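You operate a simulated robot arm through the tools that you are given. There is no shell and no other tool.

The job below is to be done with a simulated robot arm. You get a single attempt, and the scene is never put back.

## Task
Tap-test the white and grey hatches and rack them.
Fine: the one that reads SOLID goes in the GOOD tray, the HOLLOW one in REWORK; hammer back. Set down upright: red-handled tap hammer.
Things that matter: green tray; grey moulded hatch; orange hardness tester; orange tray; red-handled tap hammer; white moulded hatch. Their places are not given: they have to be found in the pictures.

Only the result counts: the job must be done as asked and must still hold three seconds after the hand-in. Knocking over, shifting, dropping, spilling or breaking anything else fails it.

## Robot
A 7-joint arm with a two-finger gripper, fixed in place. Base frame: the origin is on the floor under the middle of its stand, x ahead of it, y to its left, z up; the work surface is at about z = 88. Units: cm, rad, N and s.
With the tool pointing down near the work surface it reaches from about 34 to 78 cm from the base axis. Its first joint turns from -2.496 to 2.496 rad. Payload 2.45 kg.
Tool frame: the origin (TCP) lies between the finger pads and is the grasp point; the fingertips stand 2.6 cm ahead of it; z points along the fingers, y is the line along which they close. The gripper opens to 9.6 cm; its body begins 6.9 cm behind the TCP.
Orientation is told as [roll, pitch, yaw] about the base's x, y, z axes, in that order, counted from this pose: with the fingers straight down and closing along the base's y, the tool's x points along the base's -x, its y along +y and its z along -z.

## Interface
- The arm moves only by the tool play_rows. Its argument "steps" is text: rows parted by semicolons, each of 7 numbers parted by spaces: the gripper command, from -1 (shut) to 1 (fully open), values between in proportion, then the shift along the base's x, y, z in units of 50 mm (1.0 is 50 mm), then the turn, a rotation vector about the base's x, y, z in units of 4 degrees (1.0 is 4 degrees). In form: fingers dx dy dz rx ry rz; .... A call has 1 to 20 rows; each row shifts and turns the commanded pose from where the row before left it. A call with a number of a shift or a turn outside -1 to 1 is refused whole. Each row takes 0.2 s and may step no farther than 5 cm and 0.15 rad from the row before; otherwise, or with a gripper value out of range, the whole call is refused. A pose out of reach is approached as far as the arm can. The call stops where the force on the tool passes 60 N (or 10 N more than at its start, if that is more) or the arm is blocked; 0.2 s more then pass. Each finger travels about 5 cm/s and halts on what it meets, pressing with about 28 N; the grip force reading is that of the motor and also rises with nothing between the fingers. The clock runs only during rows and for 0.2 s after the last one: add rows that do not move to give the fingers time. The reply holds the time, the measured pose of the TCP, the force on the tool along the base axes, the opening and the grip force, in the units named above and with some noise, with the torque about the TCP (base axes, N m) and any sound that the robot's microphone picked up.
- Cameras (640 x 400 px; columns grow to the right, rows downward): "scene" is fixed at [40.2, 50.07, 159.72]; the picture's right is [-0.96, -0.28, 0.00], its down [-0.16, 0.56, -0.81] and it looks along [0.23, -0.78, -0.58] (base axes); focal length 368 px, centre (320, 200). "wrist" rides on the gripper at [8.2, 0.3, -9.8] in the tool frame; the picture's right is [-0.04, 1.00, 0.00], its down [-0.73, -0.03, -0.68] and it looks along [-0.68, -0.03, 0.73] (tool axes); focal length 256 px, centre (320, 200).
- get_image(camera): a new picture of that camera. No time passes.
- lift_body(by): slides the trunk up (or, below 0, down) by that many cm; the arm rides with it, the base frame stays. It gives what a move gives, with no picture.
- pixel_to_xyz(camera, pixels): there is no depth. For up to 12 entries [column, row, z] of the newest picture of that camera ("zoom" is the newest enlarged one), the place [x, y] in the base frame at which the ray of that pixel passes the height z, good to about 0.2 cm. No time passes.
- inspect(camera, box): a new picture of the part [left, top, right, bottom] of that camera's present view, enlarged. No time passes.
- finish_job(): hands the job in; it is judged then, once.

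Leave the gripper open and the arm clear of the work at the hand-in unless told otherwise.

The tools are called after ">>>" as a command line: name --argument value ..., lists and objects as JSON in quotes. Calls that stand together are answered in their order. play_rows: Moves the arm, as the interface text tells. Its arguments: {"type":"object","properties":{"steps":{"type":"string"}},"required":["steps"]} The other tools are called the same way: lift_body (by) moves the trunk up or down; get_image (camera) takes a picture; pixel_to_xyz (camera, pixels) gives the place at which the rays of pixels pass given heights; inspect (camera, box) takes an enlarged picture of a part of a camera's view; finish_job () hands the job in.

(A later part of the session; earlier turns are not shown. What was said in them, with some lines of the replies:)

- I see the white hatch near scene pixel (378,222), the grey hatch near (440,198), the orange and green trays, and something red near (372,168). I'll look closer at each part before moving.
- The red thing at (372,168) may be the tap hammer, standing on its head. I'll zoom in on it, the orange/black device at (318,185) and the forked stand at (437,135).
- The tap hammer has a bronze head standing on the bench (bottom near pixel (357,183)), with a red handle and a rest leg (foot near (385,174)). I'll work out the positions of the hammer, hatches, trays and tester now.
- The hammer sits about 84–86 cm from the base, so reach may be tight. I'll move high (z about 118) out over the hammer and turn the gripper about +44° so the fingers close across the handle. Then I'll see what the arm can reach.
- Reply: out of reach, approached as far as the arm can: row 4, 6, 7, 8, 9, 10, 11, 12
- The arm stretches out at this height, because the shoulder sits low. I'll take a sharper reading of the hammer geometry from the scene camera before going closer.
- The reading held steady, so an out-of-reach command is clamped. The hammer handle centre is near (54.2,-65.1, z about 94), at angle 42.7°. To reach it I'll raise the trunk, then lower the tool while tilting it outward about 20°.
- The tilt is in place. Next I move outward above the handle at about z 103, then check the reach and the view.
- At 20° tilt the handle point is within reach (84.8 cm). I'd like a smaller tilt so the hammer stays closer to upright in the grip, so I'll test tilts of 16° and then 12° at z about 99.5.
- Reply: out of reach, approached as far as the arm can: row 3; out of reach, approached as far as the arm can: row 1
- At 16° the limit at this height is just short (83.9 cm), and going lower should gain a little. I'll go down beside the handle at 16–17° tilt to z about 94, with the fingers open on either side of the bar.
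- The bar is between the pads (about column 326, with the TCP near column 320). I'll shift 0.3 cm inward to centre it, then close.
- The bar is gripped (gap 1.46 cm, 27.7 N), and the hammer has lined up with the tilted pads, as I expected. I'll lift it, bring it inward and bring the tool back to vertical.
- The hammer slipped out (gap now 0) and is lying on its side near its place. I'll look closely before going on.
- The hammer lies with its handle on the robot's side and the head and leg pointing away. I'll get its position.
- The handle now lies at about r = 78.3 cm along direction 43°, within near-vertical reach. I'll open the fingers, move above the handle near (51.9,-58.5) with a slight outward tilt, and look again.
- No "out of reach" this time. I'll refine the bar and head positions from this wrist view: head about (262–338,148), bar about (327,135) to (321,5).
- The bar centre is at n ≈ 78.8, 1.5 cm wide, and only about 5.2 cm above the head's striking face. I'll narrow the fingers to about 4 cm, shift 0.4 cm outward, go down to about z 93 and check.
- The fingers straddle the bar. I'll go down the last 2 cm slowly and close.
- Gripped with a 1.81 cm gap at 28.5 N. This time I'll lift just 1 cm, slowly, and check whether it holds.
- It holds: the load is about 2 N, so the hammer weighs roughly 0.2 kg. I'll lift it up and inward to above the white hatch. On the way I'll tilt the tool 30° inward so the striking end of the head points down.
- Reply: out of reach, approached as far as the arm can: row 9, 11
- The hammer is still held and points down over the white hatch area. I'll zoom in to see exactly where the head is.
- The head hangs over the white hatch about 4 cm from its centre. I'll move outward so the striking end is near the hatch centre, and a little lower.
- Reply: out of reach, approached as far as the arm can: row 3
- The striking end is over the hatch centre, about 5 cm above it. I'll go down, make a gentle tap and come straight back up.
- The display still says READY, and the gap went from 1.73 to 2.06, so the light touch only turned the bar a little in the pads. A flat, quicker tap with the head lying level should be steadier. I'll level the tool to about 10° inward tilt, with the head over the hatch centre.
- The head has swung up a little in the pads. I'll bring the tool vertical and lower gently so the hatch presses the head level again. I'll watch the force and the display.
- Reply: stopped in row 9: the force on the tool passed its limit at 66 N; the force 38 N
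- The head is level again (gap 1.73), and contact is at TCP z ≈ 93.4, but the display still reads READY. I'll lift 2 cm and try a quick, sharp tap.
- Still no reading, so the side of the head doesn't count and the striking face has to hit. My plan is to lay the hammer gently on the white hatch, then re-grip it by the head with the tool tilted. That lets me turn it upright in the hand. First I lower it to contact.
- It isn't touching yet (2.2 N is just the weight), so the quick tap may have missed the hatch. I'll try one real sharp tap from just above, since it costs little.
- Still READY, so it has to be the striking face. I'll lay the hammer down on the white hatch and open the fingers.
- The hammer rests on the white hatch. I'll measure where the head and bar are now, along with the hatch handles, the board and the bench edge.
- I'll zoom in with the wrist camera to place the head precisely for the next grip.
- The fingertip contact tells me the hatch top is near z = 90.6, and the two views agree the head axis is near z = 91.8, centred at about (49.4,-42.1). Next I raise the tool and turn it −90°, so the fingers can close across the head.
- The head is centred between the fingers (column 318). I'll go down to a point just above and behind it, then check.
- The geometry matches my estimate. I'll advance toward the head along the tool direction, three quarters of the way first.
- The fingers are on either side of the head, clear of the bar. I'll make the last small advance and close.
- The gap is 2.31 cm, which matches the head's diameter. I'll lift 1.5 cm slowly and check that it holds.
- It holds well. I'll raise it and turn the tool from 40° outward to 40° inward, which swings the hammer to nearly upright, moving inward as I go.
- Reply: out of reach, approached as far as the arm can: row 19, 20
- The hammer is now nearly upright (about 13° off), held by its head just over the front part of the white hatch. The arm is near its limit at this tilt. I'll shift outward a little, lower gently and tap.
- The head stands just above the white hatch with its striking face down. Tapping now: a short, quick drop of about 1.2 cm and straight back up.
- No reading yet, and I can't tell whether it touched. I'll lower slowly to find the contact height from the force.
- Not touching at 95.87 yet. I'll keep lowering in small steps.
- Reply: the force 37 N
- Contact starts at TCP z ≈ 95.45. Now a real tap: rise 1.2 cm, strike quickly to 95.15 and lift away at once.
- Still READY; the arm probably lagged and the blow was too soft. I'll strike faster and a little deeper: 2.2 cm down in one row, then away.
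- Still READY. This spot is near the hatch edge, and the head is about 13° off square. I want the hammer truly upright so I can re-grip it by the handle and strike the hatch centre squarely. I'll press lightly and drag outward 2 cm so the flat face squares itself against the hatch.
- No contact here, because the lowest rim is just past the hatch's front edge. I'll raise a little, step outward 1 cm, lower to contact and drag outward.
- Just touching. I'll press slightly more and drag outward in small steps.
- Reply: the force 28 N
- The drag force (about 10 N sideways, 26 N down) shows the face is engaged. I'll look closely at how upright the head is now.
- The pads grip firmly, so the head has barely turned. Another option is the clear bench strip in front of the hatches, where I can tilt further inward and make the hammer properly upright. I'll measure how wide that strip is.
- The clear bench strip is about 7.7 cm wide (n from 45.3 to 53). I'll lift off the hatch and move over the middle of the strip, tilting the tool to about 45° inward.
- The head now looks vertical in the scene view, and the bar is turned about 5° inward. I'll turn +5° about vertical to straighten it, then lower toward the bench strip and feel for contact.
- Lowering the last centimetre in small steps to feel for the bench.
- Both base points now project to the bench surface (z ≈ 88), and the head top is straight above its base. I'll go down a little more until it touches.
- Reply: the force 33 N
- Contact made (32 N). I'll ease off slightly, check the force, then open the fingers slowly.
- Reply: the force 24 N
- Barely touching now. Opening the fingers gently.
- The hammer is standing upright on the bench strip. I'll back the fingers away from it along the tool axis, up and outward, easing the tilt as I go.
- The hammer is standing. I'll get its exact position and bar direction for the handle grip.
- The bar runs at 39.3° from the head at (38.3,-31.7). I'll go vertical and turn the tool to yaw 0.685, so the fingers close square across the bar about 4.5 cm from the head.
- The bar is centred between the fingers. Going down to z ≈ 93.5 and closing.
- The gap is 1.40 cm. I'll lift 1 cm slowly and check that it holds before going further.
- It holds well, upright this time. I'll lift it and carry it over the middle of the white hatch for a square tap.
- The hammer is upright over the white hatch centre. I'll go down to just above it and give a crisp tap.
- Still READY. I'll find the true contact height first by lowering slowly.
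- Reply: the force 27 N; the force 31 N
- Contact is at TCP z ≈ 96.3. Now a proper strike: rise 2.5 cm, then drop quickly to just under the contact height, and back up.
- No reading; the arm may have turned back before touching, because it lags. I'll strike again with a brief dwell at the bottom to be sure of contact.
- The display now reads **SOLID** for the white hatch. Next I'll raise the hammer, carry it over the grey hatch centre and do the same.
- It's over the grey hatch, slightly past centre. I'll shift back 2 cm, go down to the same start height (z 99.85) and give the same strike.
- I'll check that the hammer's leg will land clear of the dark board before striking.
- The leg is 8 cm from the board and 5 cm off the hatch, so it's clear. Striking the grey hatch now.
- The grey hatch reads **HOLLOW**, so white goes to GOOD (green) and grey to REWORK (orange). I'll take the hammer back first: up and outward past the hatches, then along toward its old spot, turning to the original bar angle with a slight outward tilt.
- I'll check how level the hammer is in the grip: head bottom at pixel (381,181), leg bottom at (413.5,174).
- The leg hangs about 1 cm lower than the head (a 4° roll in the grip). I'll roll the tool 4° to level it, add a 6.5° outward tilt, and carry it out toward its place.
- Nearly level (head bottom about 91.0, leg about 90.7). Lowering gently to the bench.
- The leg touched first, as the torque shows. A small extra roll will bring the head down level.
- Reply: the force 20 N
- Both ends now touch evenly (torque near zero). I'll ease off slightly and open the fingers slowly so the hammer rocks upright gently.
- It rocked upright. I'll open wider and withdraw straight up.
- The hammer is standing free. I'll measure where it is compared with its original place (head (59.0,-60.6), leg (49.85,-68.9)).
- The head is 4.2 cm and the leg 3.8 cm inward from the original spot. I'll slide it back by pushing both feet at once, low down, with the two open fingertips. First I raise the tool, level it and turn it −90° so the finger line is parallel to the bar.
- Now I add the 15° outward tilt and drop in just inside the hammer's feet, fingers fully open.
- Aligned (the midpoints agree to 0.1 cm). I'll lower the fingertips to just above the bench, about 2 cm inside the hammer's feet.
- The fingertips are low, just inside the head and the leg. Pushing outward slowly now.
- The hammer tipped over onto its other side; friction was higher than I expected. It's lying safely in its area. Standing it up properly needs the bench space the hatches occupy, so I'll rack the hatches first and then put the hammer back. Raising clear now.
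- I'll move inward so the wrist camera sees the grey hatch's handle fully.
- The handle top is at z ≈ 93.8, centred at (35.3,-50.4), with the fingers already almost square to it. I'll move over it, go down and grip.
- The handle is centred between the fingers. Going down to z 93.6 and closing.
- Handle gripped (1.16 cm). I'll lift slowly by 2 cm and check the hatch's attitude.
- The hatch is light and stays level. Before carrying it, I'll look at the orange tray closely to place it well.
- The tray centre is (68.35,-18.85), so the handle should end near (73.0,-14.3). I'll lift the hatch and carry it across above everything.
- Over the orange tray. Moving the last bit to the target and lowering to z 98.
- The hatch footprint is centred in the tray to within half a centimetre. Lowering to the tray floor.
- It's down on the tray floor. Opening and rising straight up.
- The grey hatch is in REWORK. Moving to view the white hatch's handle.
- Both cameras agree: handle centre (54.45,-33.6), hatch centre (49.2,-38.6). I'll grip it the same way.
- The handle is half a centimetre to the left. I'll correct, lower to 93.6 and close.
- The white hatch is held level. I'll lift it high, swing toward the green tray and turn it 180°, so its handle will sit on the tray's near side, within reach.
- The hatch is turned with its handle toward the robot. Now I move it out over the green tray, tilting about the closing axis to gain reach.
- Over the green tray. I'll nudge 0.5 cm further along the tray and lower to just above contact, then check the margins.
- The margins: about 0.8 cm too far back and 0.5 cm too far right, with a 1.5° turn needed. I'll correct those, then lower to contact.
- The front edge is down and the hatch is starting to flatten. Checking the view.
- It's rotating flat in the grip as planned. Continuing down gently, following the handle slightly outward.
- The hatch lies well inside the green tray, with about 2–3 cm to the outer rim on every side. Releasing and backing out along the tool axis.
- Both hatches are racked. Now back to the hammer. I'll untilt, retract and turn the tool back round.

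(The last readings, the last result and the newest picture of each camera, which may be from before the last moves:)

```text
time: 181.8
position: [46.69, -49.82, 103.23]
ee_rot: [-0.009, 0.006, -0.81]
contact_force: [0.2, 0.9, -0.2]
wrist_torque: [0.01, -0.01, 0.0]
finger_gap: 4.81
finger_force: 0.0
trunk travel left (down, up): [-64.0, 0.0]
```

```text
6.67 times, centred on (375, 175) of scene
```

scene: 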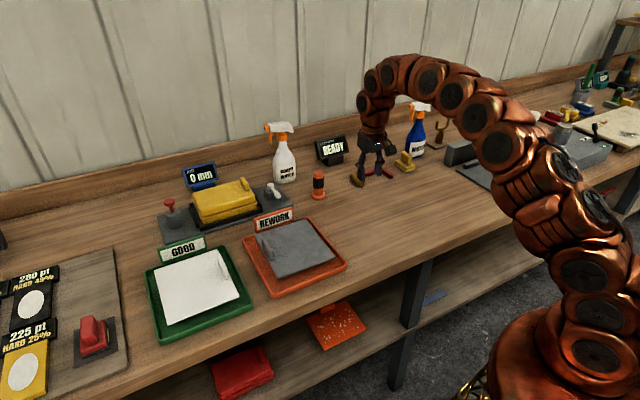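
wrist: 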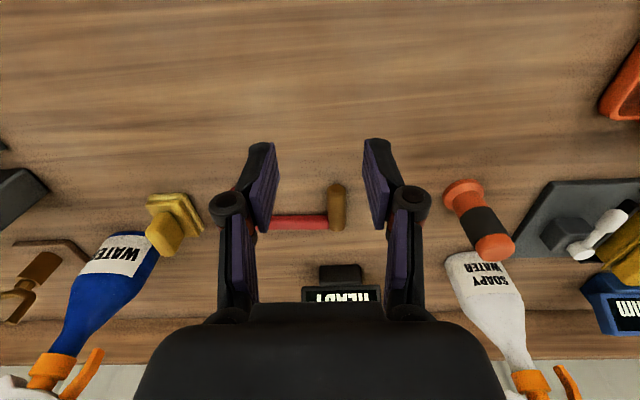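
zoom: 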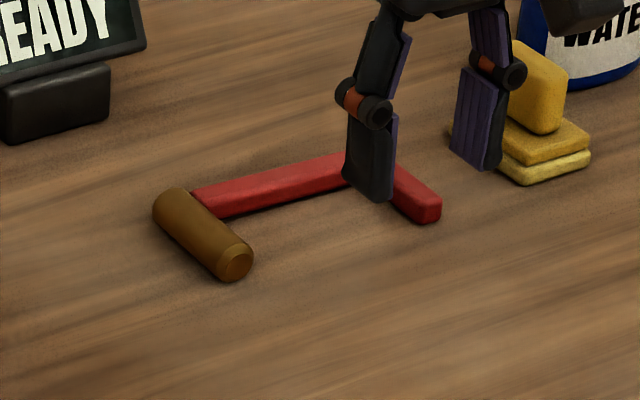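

>>> pixel_to_xyz --camera "scene" --pixels '[[362.5, 184, 89.1], [353, 176, 89.1], [357.7, 180, 89.1], [375, 172.5, 89.1], [390, 174, 89.1]]'

>>> pixel_to_xyz --camera "wrist" --pixels '[[336, 186, 89.1], [337.5, 229, 89.1], [337, 208, 89.1], [300, 223, 89.1]]'

>>> inspect --camera "wrist" --box '[250, 160, 400, 250]'

```text
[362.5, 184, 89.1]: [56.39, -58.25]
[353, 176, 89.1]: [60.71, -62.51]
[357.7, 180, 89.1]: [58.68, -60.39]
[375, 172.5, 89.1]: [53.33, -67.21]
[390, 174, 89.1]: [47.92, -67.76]
```

```text
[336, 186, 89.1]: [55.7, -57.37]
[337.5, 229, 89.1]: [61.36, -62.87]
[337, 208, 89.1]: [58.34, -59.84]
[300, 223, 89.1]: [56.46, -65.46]
```

```text
4.27 times, centred on (325, 205) of wrist
```

zoom: 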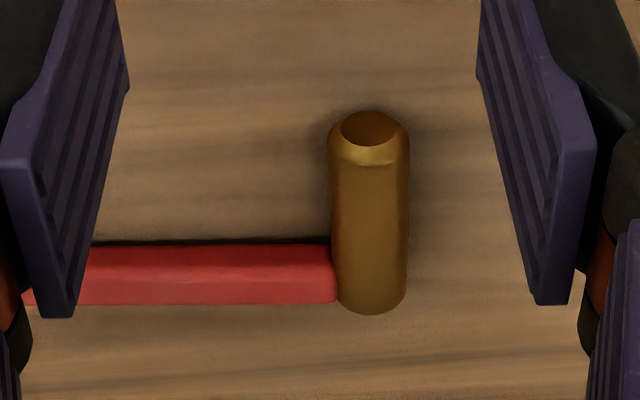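

The head's centre is (58.5,-60.2), with the striking end toward the robot. I'll tilt 15° outward and approach it near that end.

>>> play_rows --steps "0 0.48 -0.41 -0.25 -0.66 -0.67 0.2; 0 0.48 -0.41 -0.32 -0.66 -0.67 0.2; 0 0.48 -0.41 -0.34 -0.66 -0.67 0; 0 0.48 -0.41 -0.34 -0.66 -0.67 0; 0 0 0 0 0 0 0"

>>> get_image --camera "wrist"

>>> inspect --camera "scene" --box '[335, 135, 415, 200]'

```text
time: 183.0
position: [56.3, -57.96, 96.96]
ee_rot: [-0.004, -0.257, -0.784]
contact_force: [-0.4, 0.5, -0.3]
wrist_torque: [-0.02, -0.02, 0.01]
finger_gap: 4.79
finger_force: 0.1
trunk travel left (down, up): [-64.0, 0.0]
```

```text
taken
```

wrist: 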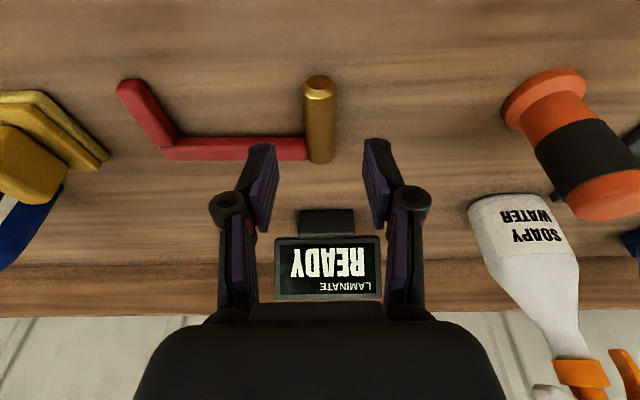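

```text
6.15 times, centred on (375, 168) of scene
```

zoom: 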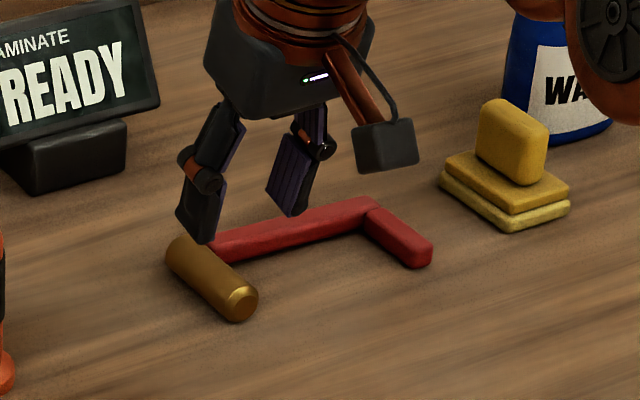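

Well aligned. Advancing along the tool axis to the head and closing.

>>> play_rows --steps "0 0.043 -0.043 -0.232 0 0 0; 0 0.043 -0.043 -0.232 0 0 0; 0 0.043 -0.043 -0.232 0 0 0; 0 0.043 -0.043 -0.232 0 0 0; 0 0.043 -0.043 -0.23 0 0 0; 0 0 0 0 0 0 0; -0.4 0 0 0 0 0 0; -0.6 0 0 0 0 0 0; -1 0 0 0 0 0 0; -1 0 0 0 0 0 0; -1 0 0 0 0 0 0"

>>> inspect --camera "scene" --box '[335, 135, 415, 200]'

>>> get_image --camera "wrist"

```text
time: 185.4
position: [57.44, -59.17, 91.21]
ee_rot: [-0.004, -0.259, -0.784]
contact_force: [0.5, 0.6, 2.3]
wrist_torque: [-0.02, -0.07, 0.0]
finger_gap: 2.3
finger_force: 28.0
trunk travel left (down, up): [-64.0, 0.0]
```

```text
6.15 times, centred on (375, 168) of scene
```

zoom: 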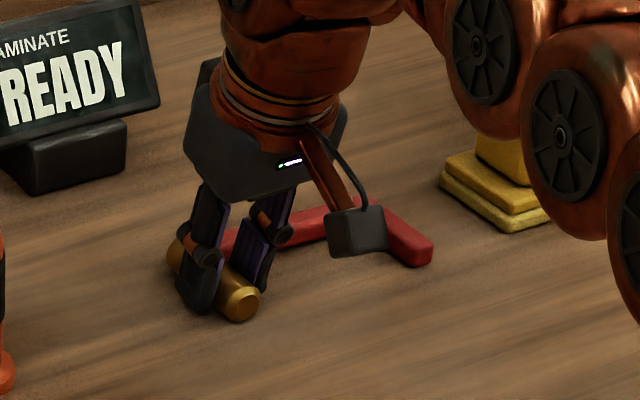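

```text
taken
```

wrist: 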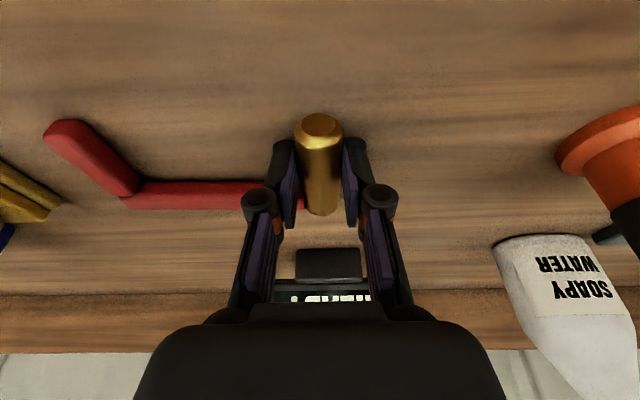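

Head gripped (2.3 cm). Lifting gently, then carrying it inward to the now-free bench area.

>>> play_rows --steps "-1 0 0 0.04 0 0 0; -1 0 0 0.08 0 0 0; -1 0 0 0.12 0 0 0; -1 -0.04 0.05 0.2 0 0 0; -1 -0.1 0.12 0.3 0 0 0; -1 -0.2 0.25 0.3 0 0 0; -1 0 0 0 0 0 0"

>>> inspect --camera "scene" --box '[335, 125, 425, 200]'

```text
time: 187.0
position: [55.52, -57.04, 96.44]
ee_rot: [-0.003, -0.255, -0.787]
contact_force: [-0.8, 0.3, -1.3]
wrist_torque: [0.07, 0.01, 0.04]
finger_gap: 2.3
finger_force: 27.6
trunk travel left (down, up): [-64.0, 0.0]
```

```text
5.33 times, centred on (380, 162) of scene
```

zoom: 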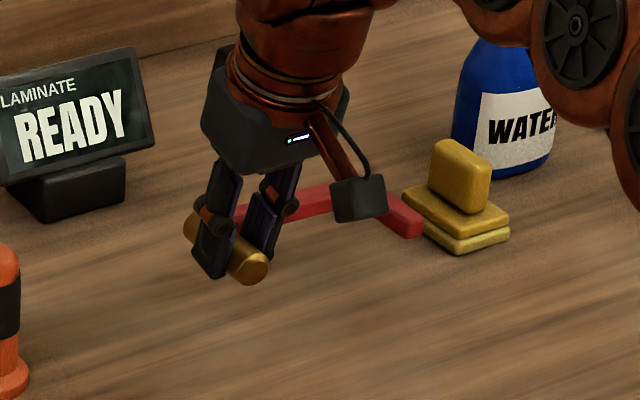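

It's held level. Carrying inward now.

>>> play_rows --steps "-1 -0.25 0.32 0 0 0 0; -1 -0.4 0.5 0 0 0 0; -1 -0.4 0.5 0 0 0 0; -1 -0.4 0.5 0 0 0 0; -1 -0.4 0.5 0 0 0 0; -1 -0.4 0.5 0 0 0 0; -1 -0.4 0.5 0 0 0 0; -1 -0.4 0.5 0 0 0 0; -1 -0.3 0.4 0 0 0 0; -1 -0.15 0.24 0 0 0 0; -1 0 0 0 0 0 0"

>>> get_image --camera "scene"

>>> get_image --camera "wrist"

```text
time: 189.4
position: [38.32, -34.56, 96.59]
ee_rot: [-0.006, -0.26, -0.786]
contact_force: [0.3, -0.3, -1.4]
wrist_torque: [0.04, -0.06, -0.02]
finger_gap: 2.31
finger_force: 28.2
trunk travel left (down, up): [-64.0, 0.0]
```

```text
taken
```

scene: 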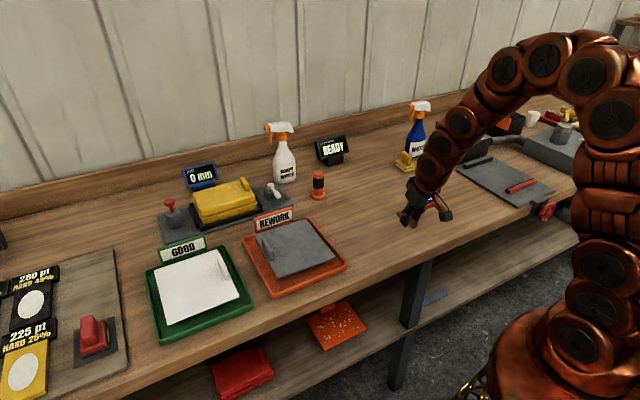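

```text
taken
```

wrist: 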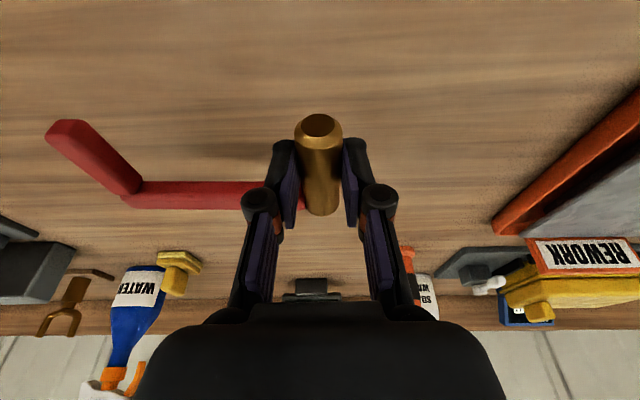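

Lowering to lay it on the bench.

>>> play_rows --steps "-1 0 0 -0.3 0 0 0; -1 0 0 -0.3 0 0 0; -1 0 0 -0.25 0 0 0; -1 0 0 -0.1 0 0 0; -1 0 0 -0.06 0 0 0; -1 0 0 0 0 0 0"

>>> play_rows --steps "-1 0 0 -0.04 0 0 0; -1 0 0 0 0 0 0"

```text
time: 190.8
position: [38.22, -34.74, 91.61]
ee_rot: [-0.004, -0.26, -0.786]
contact_force: [-0.1, 0.0, -1.7]
wrist_torque: [0.06, -0.05, 0.01]
finger_gap: 2.32
finger_force: 27.7
trunk travel left (down, up): [-64.0, 0.0]
```

```text
time: 191.4
position: [38.24, -34.71, 91.16]
ee_rot: [-0.005, -0.258, -0.783]
contact_force: [-0.6, -0.3, -0.9]
wrist_torque: [-0.08, 0.07, -0.1]
finger_gap: 2.31
finger_force: 28.3
trunk travel left (down, up): [-64.0, 0.0]
```

It's touching. Opening and withdrawing.

>>> play_rows --steps "-0.5 0 0 0 0 0 0; -0.4 0 0 0 0 0 0; -0.2 0 0 0 0 0 0; 0 0 0 0 0 0 0; 0 -0.04 0.04 0.2 0 0 0; 0 -0.05 0.05 0.3 0 0 0; 0 -0.05 0.05 0.3 0 0 0; 0 0 0 0.3 0 0 0; 0 0 0 0 0 0 0"

>>> get_image --camera "wrist"

>>> inspect --camera "scene" --box '[370, 180, 470, 260]'

```text
time: 193.4
position: [37.79, -33.93, 96.6]
ee_rot: [-0.006, -0.256, -0.786]
contact_force: [0.3, 0.2, -0.2]
wrist_torque: [-0.01, -0.02, 0.02]
finger_gap: 4.84
finger_force: 0.1
trunk travel left (down, up): [-64.0, 0.0]
```

```text
taken
```

wrist: 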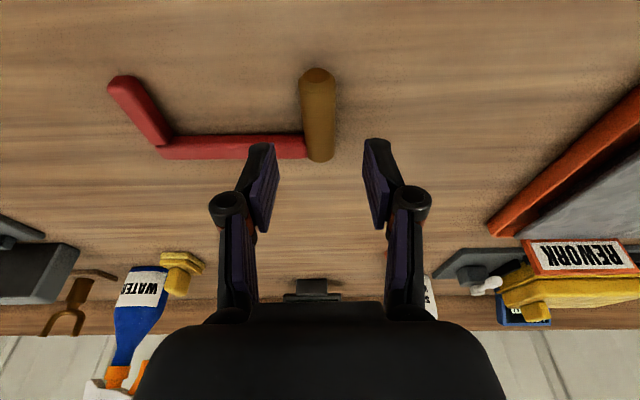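

```text
5.00 times, centred on (420, 220) of scene
```

zoom: 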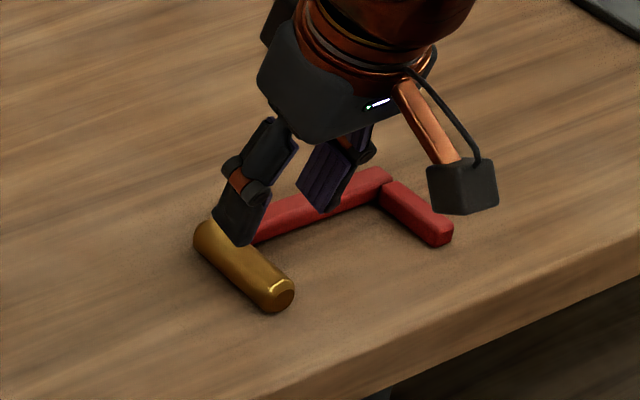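

>>> pixel_to_xyz --camera "scene" --pixels '[[411, 238.5, 89.1], [397, 227, 89.1], [404, 232.5, 89.1]]'

>>> pixel_to_xyz --camera "wrist" --pixels '[[318, 78, 89.1], [320, 158, 89.1], [318, 115, 89.1], [230, 146, 89.1]]'

```text
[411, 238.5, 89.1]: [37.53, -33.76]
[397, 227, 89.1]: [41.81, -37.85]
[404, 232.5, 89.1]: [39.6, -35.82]
```

```text
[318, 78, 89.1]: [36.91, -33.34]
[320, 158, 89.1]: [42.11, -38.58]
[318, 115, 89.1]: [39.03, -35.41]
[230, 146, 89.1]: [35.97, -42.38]
```

The head lies from (37.15,-33.5), the striking end, to (42.0,-38.3). I'll turn the tool from 15° outward to 40° inward above it, so I can grip the head from the outer side.

>>> play_rows --steps "0 0 0 0.1 0.5 0.5 0; 0 0.03 -0.037 0.1 0.691 0.698 0; 0 0.035 -0.04 0 0.691 0.698 0; 0 0.035 -0.04 0 0.691 0.698 0; 0 0.035 -0.04 0 0.691 0.698 0; 0 0.035 -0.04 0 0.691 0.698 0; 0 0.035 -0.04 0 0.691 0.698 0; 0 0.035 -0.04 0 0.691 0.698 0; 0 0.035 -0.04 0 0.691 0.698 0; 0 0.035 -0.04 0 0.691 0.698 0; 0 0.035 -0.04 0 0.691 0.698 0; 0 0.035 -0.04 0 0.691 0.698 0; 0 0.035 -0.04 0 0.691 0.698 0; 0 0.03 -0.037 0 0.691 0.698 0; 0 0 0 0 0.2 0.2 0; 0 0 0 0 0 0 0"

>>> get_image --camera "wrist"

>>> inspect --camera "scene" --box '[370, 180, 470, 260]'

```text
time: 196.8
position: [39.82, -36.5, 97.61]
ee_rot: [-0.009, 0.701, -0.786]
contact_force: [-0.7, 0.0, 0.0]
wrist_torque: [0.03, 0.02, -0.02]
finger_gap: 4.79
finger_force: 0.0
trunk travel left (down, up): [-64.0, 0.0]
```

```text
taken
```

wrist: 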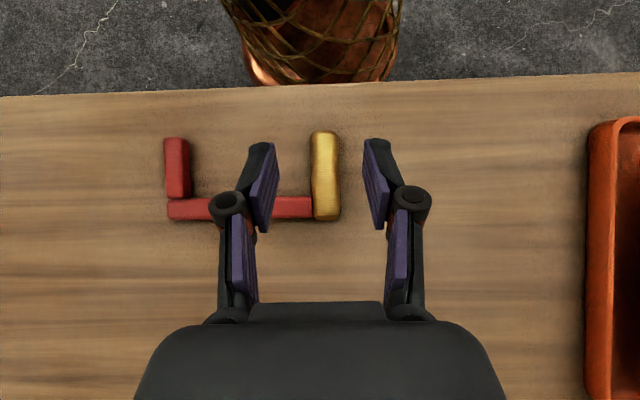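

```text
5.00 times, centred on (420, 220) of scene
```

zoom: 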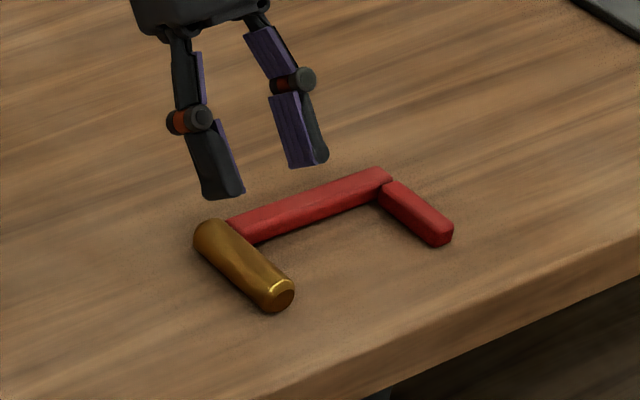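

Aligned. Descending vertically so the fingers straddle the head, checking partway.

>>> play_rows --steps "0 0.01 -0.01 -0.2 0 0 0; 0 0.01 -0.01 -0.25 0 0 0; 0 0 0 -0.25 0 0 0; 0 0 0 -0.25 0 0 0; 0 0 0 -0.15 0 0 0; 0 0 0 0 0 0 0"

>>> get_image --camera "wrist"

>>> inspect --camera "scene" --box '[370, 180, 470, 260]'

```text
time: 198.2
position: [39.75, -36.65, 92.11]
ee_rot: [-0.008, 0.702, -0.786]
contact_force: [0.2, -0.2, -0.2]
wrist_torque: [0.0, 0.04, 0.05]
finger_gap: 4.78
finger_force: 0.0
trunk travel left (down, up): [-64.0, 0.0]
```

```text
taken
```

wrist: 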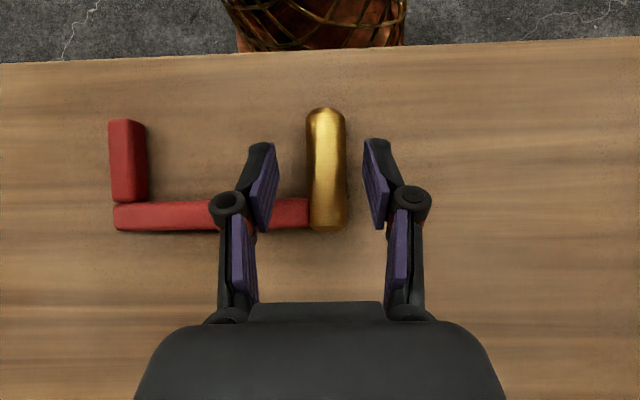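

```text
5.00 times, centred on (420, 220) of scene
```

zoom: 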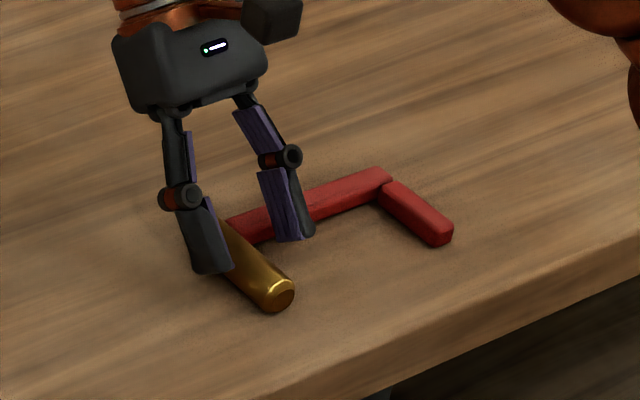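

Clear of the bar. Lowering the last centimetre and closing on the head.

>>> play_rows --steps "0 0 0 -0.12 0 0 0; 0 0 0 -0.1 0 0 0; 0 0 0 0 0 0 0; -0.4 0 0 0 0 0 0; -0.6 0 0 0 0 0 0; -1 0 0 0 0 0 0; -1 0 0 0 0 0 0; -1 0 0 0 0 0 0"

>>> get_image --camera "wrist"

>>> inspect --camera "scene" --box '[370, 180, 470, 260]'

```text
time: 200.0
position: [39.97, -36.65, 91.08]
ee_rot: [-0.008, 0.703, -0.785]
contact_force: [1.8, 1.8, 2.4]
wrist_torque: [0.03, -0.02, 0.04]
finger_gap: 2.33
finger_force: 27.8
trunk travel left (down, up): [-64.0, 0.0]
```

```text
taken
```

wrist: 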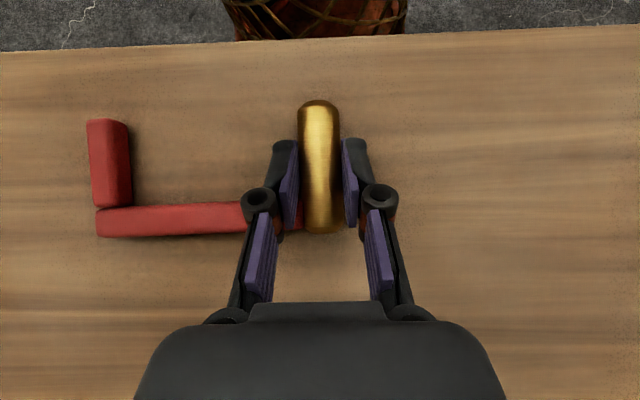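

```text
5.00 times, centred on (420, 220) of scene
```

zoom: 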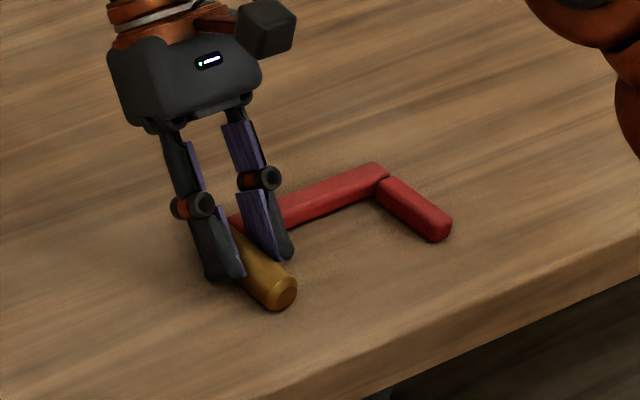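

Gripped (2.33 cm). Lifting slowly and checking.

>>> play_rows --steps "-1 0 0 0.04 0 0 0; -1 0 0 0.08 0 0 0; -1 0 0 0.12 0 0 0; -1 0 0 0.2 0 0 0; -1 0 0 0.3 0 0 0; -1 0 0 0.3 0 0 0; -1 0 0 0 0 0 0"

>>> inspect --camera "scene" --box '[370, 170, 470, 250]'

```text
time: 201.6
position: [39.86, -36.83, 96.21]
ee_rot: [-0.01, 0.701, -0.785]
contact_force: [-0.3, -0.6, -1.4]
wrist_torque: [0.04, -0.05, 0.02]
finger_gap: 2.33
finger_force: 27.9
trunk travel left (down, up): [-64.0, 0.0]
```

```text
5.00 times, centred on (420, 210) of scene
```

zoom: 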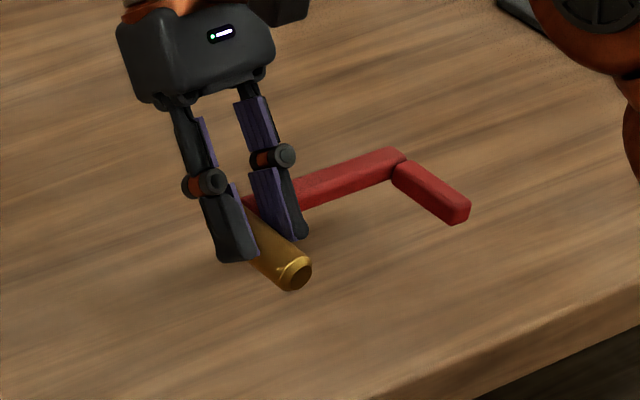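

It's firmly held. Now I'll rotate the tool 90° outward (to about 50°), moving outward as I go. That swings the hammer upright.

>>> play_rows --steps "-1 0.05 -0.05 0.05 -0.35 -0.36 0; -1 0.1 -0.098 0.05 -0.704 -0.711 0; -1 0.1 -0.098 0.05 -0.704 -0.711 0; -1 0.1 -0.098 0 -0.704 -0.711 0; -1 0.1 -0.098 0 -0.704 -0.711 0; -1 0.1 -0.098 0 -0.704 -0.711 0; -1 0.1 -0.098 0 -0.704 -0.711 0; -1 0.1 -0.098 0 -0.704 -0.711 0; -1 0.1 -0.098 0 -0.704 -0.711 0; -1 0.1 -0.098 0 -0.704 -0.711 0; -1 0.1 -0.098 0 -0.704 -0.711 0; -1 0.1 -0.098 0 -0.704 -0.711 0; -1 0.1 -0.098 0 -0.704 -0.711 0; -1 0.1 -0.098 0 -0.704 -0.711 0; -1 0.1 -0.098 0 -0.704 -0.711 0; -1 0.1 -0.098 0 -0.704 -0.711 0; -1 0.1 -0.098 0 -0.704 -0.711 0; -1 0.1 -0.098 0 -0.704 -0.711 0; -1 0.1 -0.098 0 -0.704 -0.711 0; -1 0 0 0 0 0 0"

>>> get_image --camera "scene"

>>> get_image --camera "wrist"

```text
time: 205.8
position: [49.08, -45.59, 96.89]
ee_rot: [-0.004, -0.59, -0.786]
contact_force: [0.0, 0.0, -1.4]
wrist_torque: [0.04, -0.03, 0.0]
finger_gap: 2.32
finger_force: 28.5
trunk travel left (down, up): [-64.0, 0.0]
```

```text
taken
```

scene: 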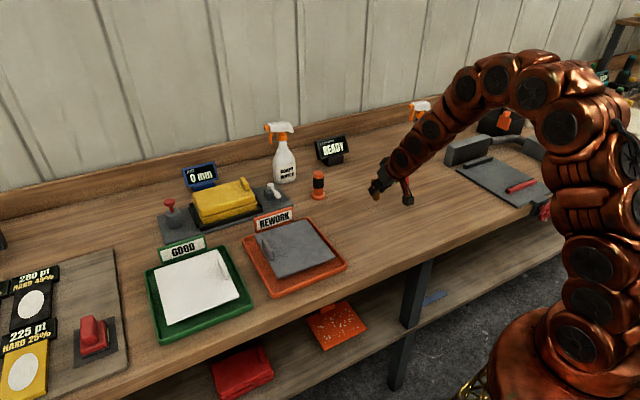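

```text
taken
```

wrist: 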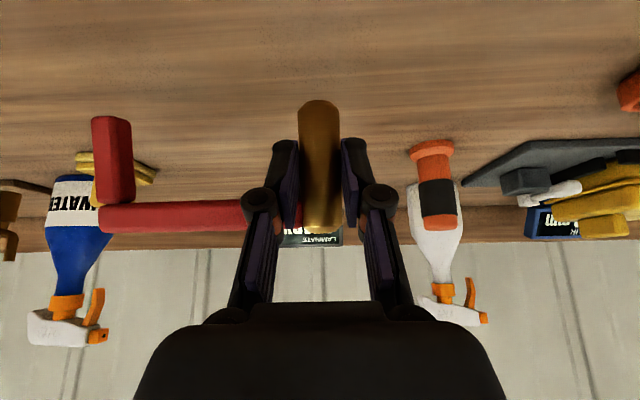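

Tilted to 34° so far. I'll finish the rotation (16° more), set the bar angle to the original 42.7°, and move to above the original place.

>>> play_rows --steps "-1 0.1 -0.16 0 -0.704 -0.711 0; -1 0.28 -0.44 0 -0.704 -0.711 0; -1 0.28 -0.44 0 -0.704 -0.711 -0.28; -1 0.28 -0.44 0 -0.704 -0.711 -0.29; -1 0.28 -0.44 0 0 0 0; -1 0.28 -0.44 0 0 0 0; -1 0.2 -0.35 0 0 0 0; -1 0 0 0 0 0 0"

>>> inspect --camera "scene" --box '[335, 125, 425, 195]'

>>> get_image --camera "wrist"

```text
time: 207.6
position: [57.69, -59.17, 97.03]
ee_rot: [0.003, -0.869, -0.827]
contact_force: [0.0, -0.1, -1.7]
wrist_torque: [0.07, -0.03, -0.03]
finger_gap: 2.32
finger_force: 27.9
trunk travel left (down, up): [-64.0, 0.0]
```

```text
5.71 times, centred on (380, 160) of scene
```

zoom: 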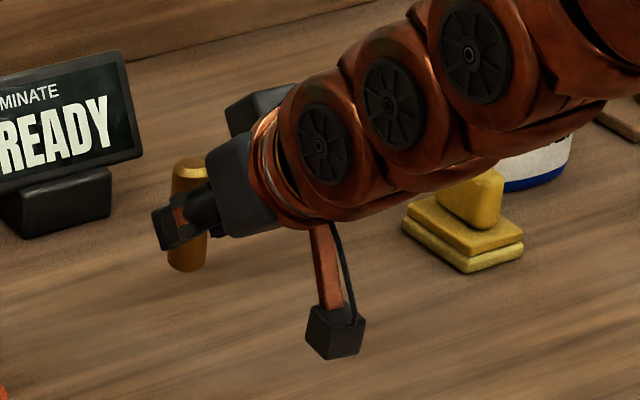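

```text
taken
```

wrist: 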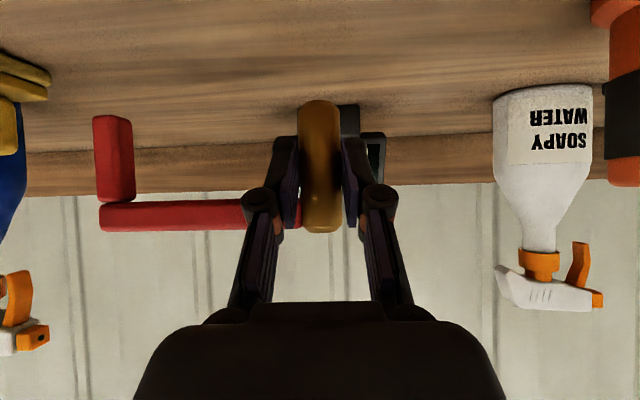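

>>> inspect --camera "scene" --box '[350, 145, 382, 177]'

>>> inspect --camera "wrist" --box '[80, 80, 400, 260]'

```text
12.50 times, centred on (366, 161) of scene
```

zoom: 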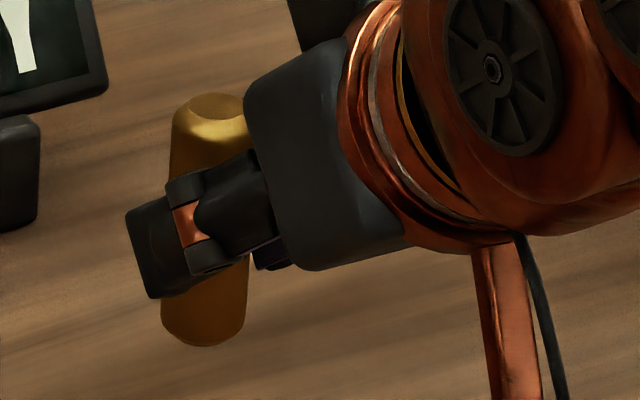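

```text
2.00 times, centred on (240, 170) of wrist
```

zoom: 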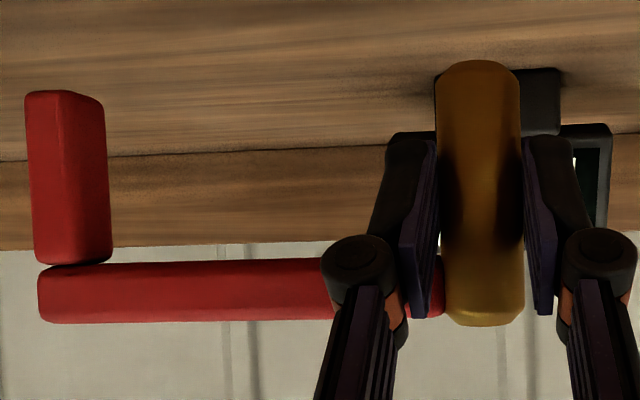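

The head is vertical to within a few degrees and sits right above its original spot. Lowering toward the bench.

>>> play_rows --steps "-1 0 0 -0.25 0 0 0; -1 0 0 -0.25 0 0 0; -1 0 0 -0.2 0 0 0; -1 0 0 -0.08 0 0 0; -1 0 0 0 0 0 0"

>>> inspect --camera "scene" --box '[335, 135, 415, 195]'

```text
time: 208.8
position: [57.67, -59.19, 93.04]
ee_rot: [0.002, -0.868, -0.83]
contact_force: [0.2, -0.1, -1.3]
wrist_torque: [0.06, -0.06, 0.03]
finger_gap: 2.29
finger_force: 27.7
trunk travel left (down, up): [-64.0, 0.0]
```

```text
6.67 times, centred on (375, 165) of scene
```

zoom: 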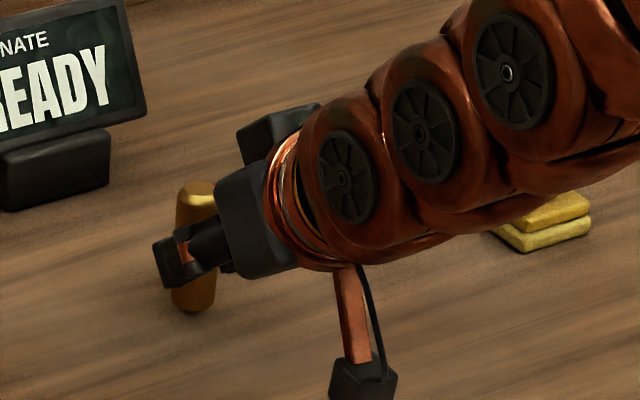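

>>> play_rows --steps "-1 0 0 -0.06 0 0 0; -1 0 0 -0.04 0 0 0; -1 0 0 0 0 0 0"

>>> play_rows --steps "-1 0 0 -0.04 0 0 0; -1 0 0 0 0 0 0"

>>> play_rows --steps "-1 0 0 -0.04 0 0 0; -1 0 0 0 0 0 0"

```text
time: 209.6
position: [57.69, -59.11, 92.56]
ee_rot: [0.002, -0.871, -0.829]
contact_force: [0.4, 0.6, 0.1]
wrist_torque: [-0.08, 0.07, -0.03]
finger_gap: 2.3
finger_force: 28.0
trunk travel left (down, up): [-64.0, 0.0]
```

```text
time: 210.2
position: [57.73, -59.22, 92.62]
ee_rot: [0.003, -0.871, -0.83]
contact_force: [0.9, 5.6, 9.4]
wrist_torque: [0.04, -0.05, 0.02]
finger_gap: 2.33
finger_force: 27.8
trunk travel left (down, up): [-64.0, 0.0]
```

```text
time: 210.8
position: [57.75, -59.08, 92.6]
ee_rot: [0.0, -0.876, -0.828]
contact_force: [5.3, 9.0, 25.8]
wrist_torque: [-0.07, -0.34, 0.12]
finger_gap: 2.31
finger_force: 28.2
trunk travel left (down, up): [-64.0, 0.0]
```

Both the leg and the head are in contact. Easing the load before releasing.

>>> play_rows --steps "-1 0 0 0.02 0 0 0; -1 0 0 0 0 0 0"

>>> play_rows --steps "-1 0 0 0.02 0 0 0; -1 0 0 0 0 0 0"

```text
time: 211.4
position: [57.78, -59.09, 92.59]
ee_rot: [0.001, -0.874, -0.83]
contact_force: [8.4, 4.7, 26.9]
wrist_torque: [-0.25, -0.51, 0.12]
finger_gap: 2.32
finger_force: 28.9
trunk travel left (down, up): [-64.0, 0.0]
```

```text
time: 212.0
position: [57.8, -59.14, 92.5]
ee_rot: [0.0, -0.873, -0.828]
contact_force: [9.2, 6.8, 26.6]
wrist_torque: [-0.23, -0.5, 0.17]
finger_gap: 2.3
finger_force: 27.4
trunk travel left (down, up): [-64.0, 0.0]
```

>>> play_rows --steps "-1 0 0 0.03 0 0 0; -1 0 0 0 0 0 0; -1 0 0 0 0 0 0"

>>> inspect --camera "scene" --box '[335, 135, 415, 195]'

```text
time: 212.8
position: [57.68, -59.2, 92.53]
ee_rot: [0.001, -0.869, -0.828]
contact_force: [12.1, 4.6, 16.2]
wrist_torque: [-0.31, -0.47, 0.23]
finger_gap: 2.3
finger_force: 28.2
trunk travel left (down, up): [-64.0, 0.0]
```

```text
6.67 times, centred on (375, 165) of scene
```

zoom: 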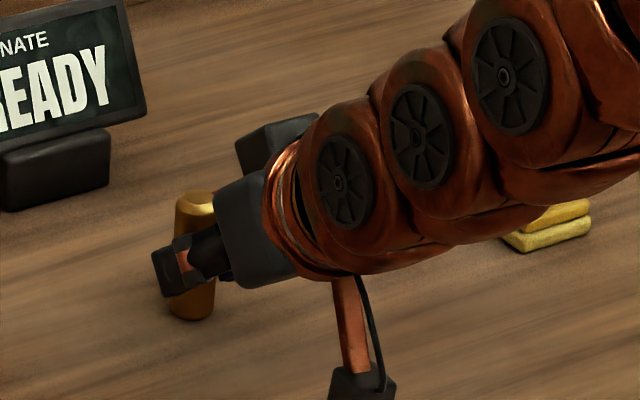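

>>> play_rows --steps "-1 0 0 0.03 0 0 0; -1 0 0 0 0 0 0; -1 0 0 0 0 0 0"

```text
time: 213.6
position: [57.5, -59.3, 92.61]
ee_rot: [0.0, -0.867, -0.829]
contact_force: [0.9, 5.9, 4.9]
wrist_torque: [-0.02, -0.03, 0.01]
finger_gap: 2.3
finger_force: 27.5
trunk travel left (down, up): [-64.0, 0.0]
```

Light contact now (5 N, no torque). Opening the fingers slowly.

>>> play_rows --steps "-0.53 0 0 0.005 0 0 0; -0.48 0 0 0 0 0 0; -0.42 0 0 0 0 0 0; -0.36 0 0 0 0 0 0; -0.28 0 0 0 0 0 0; -0.2 0 0 0 0 0 0; -0.1 0 0 0 0 0 0; -0.1 0 0 0 0 0 0"

>>> get_image --camera "wrist"

>>> inspect --camera "scene" --box '[335, 135, 415, 195]'

```text
time: 215.4
position: [57.68, -59.28, 92.67]
ee_rot: [0.002, -0.868, -0.83]
contact_force: [-0.8, -0.3, -1.2]
wrist_torque: [0.01, 0.02, -0.03]
finger_gap: 4.32
finger_force: 0.1
trunk travel left (down, up): [-64.0, 0.0]
```

```text
taken
```

wrist: 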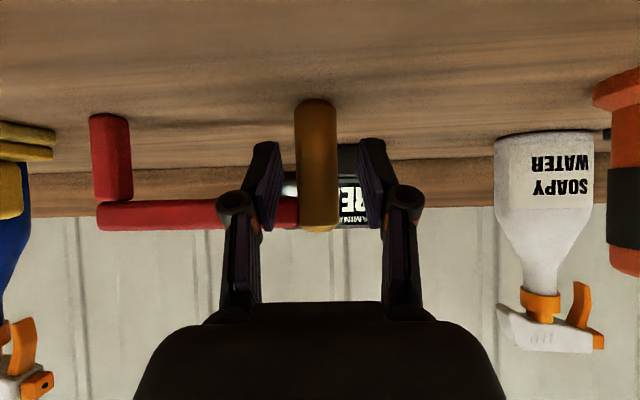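

```text
6.67 times, centred on (375, 165) of scene
```

zoom: 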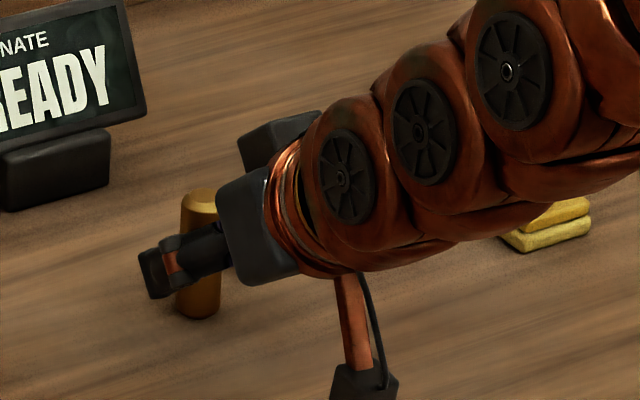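

The hammer is standing free between the open fingers. I'll ease the fingers slightly down and away from the bar, then back out along the tool axis.

>>> play_rows --steps "-0.1 -0.027 0.029 -0.046 0 0 0; -0.1 -0.06 0.065 0.07 0 0 0; -0.1 -0.104 0.113 0.125 0 0 0; -0.1 -0.104 0.113 0.129 0 0 0; -0.1 -0.104 0.113 0.129 0 0 0; -0.1 -0.104 0.113 0.129 0 0 0; -0.1 -0.104 0.113 0.129 0 0 0; -0.1 -0.2 0.22 0.2 0 0 0; -0.1 0 0 0 0 0 0"

>>> get_image --camera "wrist"

>>> inspect --camera "scene" --box '[335, 135, 415, 195]'

```text
time: 217.4
position: [53.76, -54.68, 97.03]
ee_rot: [0.0, -0.868, -0.83]
contact_force: [-0.6, 0.3, 0.0]
wrist_torque: [-0.02, -0.01, 0.01]
finger_gap: 4.31
finger_force: 0.0
trunk travel left (down, up): [-64.0, 0.0]
```

```text
taken
```

wrist: 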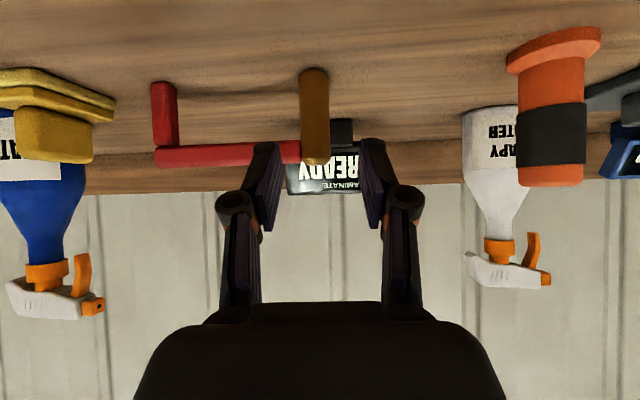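

```text
6.67 times, centred on (375, 165) of scene
```

zoom: 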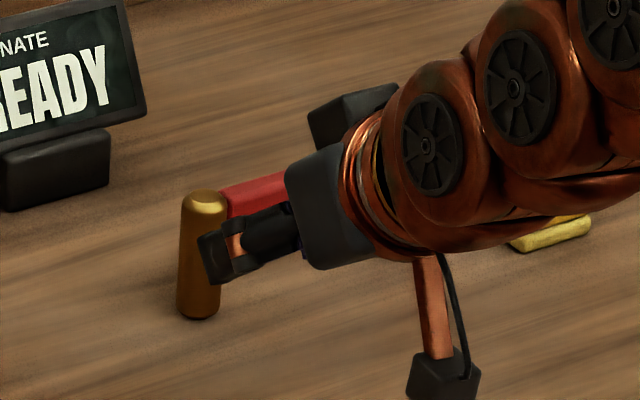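

The hammer stands upright at its original place. Retreating further, then raising and levelling the arm.

>>> play_rows --steps "0 -0.3 0.33 0.1 0 0 0; 0 -0.35 0.38 0.1 0 0 0; 0 -0.35 0.38 0.2 0.735 0.678 0; 0 -0.3 0.33 0.2 0.735 0.678 0; 0 -0.2 0.22 0.2 0.735 0.678 0; 0 -0.1 0.1 0.2 0.735 0.678 0; 1 0 0 0.2 0.735 0.678 0; 1 0 0 0.1 0.735 0.678 0; 1 0 0 0 0.735 0.678 0; 1 0 0 0 0.735 0.678 0; 1 0 0 0 0.735 0.678 0; 1 0 0 0 0.735 0.678 0; 1 0 0 0 0.735 0.678 0; 1 0 0 0 0.3 0.28 0; 1 0 0 0 0 0 0"

>>> get_image --camera "scene"

>>> inspect --camera "scene" --box '[340, 145, 420, 195]'

>>> inspect --camera "scene" --box '[130, 190, 360, 350]'

```text
time: 220.6
position: [45.63, -46.09, 103.64]
ee_rot: [-0.001, -0.073, -0.828]
contact_force: [-0.6, 0.8, -0.1]
wrist_torque: [-0.03, -0.03, 0.01]
finger_gap: 9.62
finger_force: 0.1
trunk travel left (down, up): [-64.0, 0.0]
```

```text
taken
```

scene: 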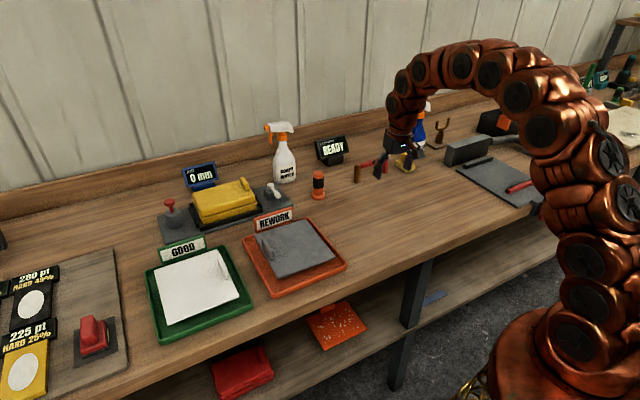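

```text
8.00 times, centred on (380, 170) of scene
```

zoom: 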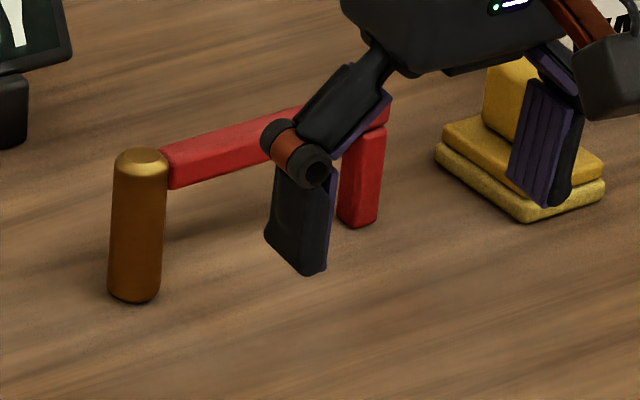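

```text
2.50 times, centred on (245, 270) of scene
```

zoom: 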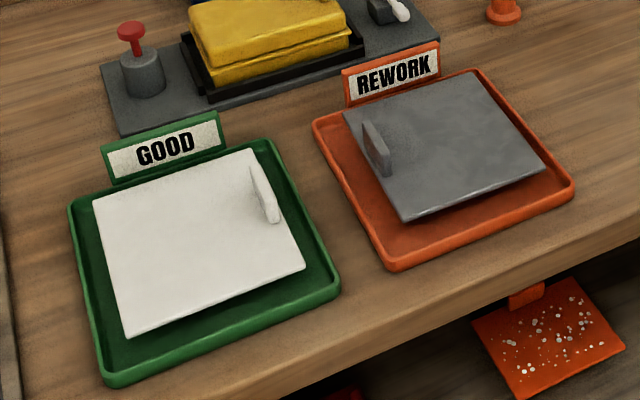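

Everything is in place. I'll move the arm well clear, back near the start pose, and take a final look.

>>> play_rows --steps "1 -0.2 0.2 0.3 0.55 0.5 0; 1 -0.3 0.3 0.4 0.2 0.2 0; 1 -0.3 0.35 0.4 0 0 0; 1 -0.3 0.35 0.4 0 0 0; 1 -0.3 0.35 0.4 0 0 0; 1 -0.3 0.35 0.4 0 0 0; 1 -0.3 0.35 0.4 0 0 0; 1 -0.2 0.3 0.3 0 0 0; 1 0 0 0 0 0 0; 1 0 0 0 0 0 0"

>>> get_image --camera "scene"

>>> inspect --camera "scene" --box '[340, 145, 420, 195]'

>>> inspect --camera "scene" --box '[135, 225, 265, 350]'

```text
time: 222.8
position: [34.66, -33.28, 118.69]
ee_rot: [-0.003, -0.001, -0.828]
contact_force: [0.3, 0.9, 0.4]
wrist_torque: [0.03, -0.02, -0.03]
finger_gap: 9.61
finger_force: 0.1
trunk travel left (down, up): [-64.0, 0.0]
```

```text
taken
```

scene: 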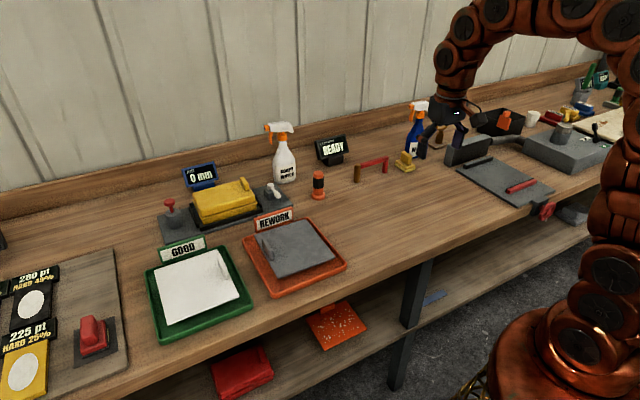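

```text
8.00 times, centred on (380, 170) of scene
```

zoom: 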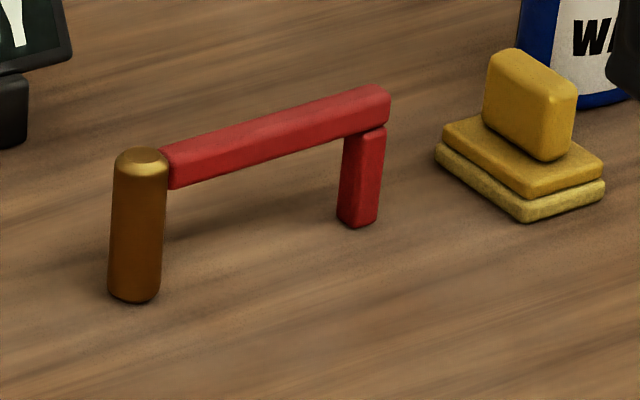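

```text
3.20 times, centred on (200, 288) of scene
```

zoom: 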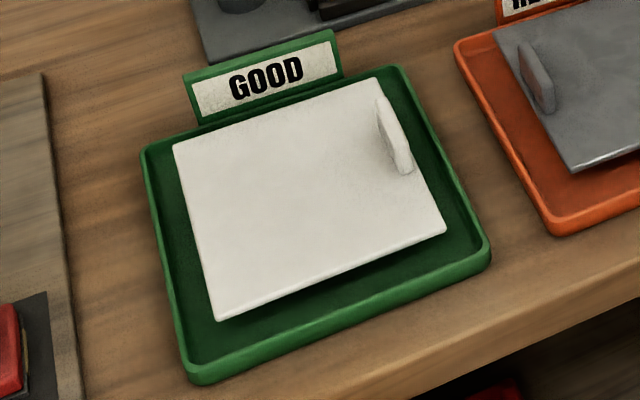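

The final check looks good:
- **White hatch (SOLID):** in the GOOD tray.
- **Grey hatch (HOLLOW):** in the REWORK tray.
- **Hammer:** upright, within about 1 px of where it stood in the first picture.
- **Everything else:** the sponge, tester, bottles and displays look unmoved. The gripper is open and the arm is clear.

Handing in.

>>> finish_job

```text
The job is handed in.
```

The job is handed in. Both hatches are tap-tested and racked, and the hammer is back upright at its place; I don't have the judge's result.

- **White hatch:** the display read SOLID, so it is in the GOOD (green) tray.
- **Grey hatch:** the display read HOLLOW, so it is in the REWORK (orange) tray.
- **Hammer:** it is standing within about half a centimetre of where it began. It fell over twice along the way. The first time it slipped out of the grip on pick-up, and the second time it tipped when I tried to slide it back. I stood it up again each time and it touched nothing else.
- **White hatch handling:** early on I laid the hammer on it and pressed on it several times while trying to get a reading, with up to 66 N at one point. I saw no mark on it in the pictures.

Nothing else on the bench looked moved in the final picture. The gripper is open and the arm is clear, with the trunk still at its top position.
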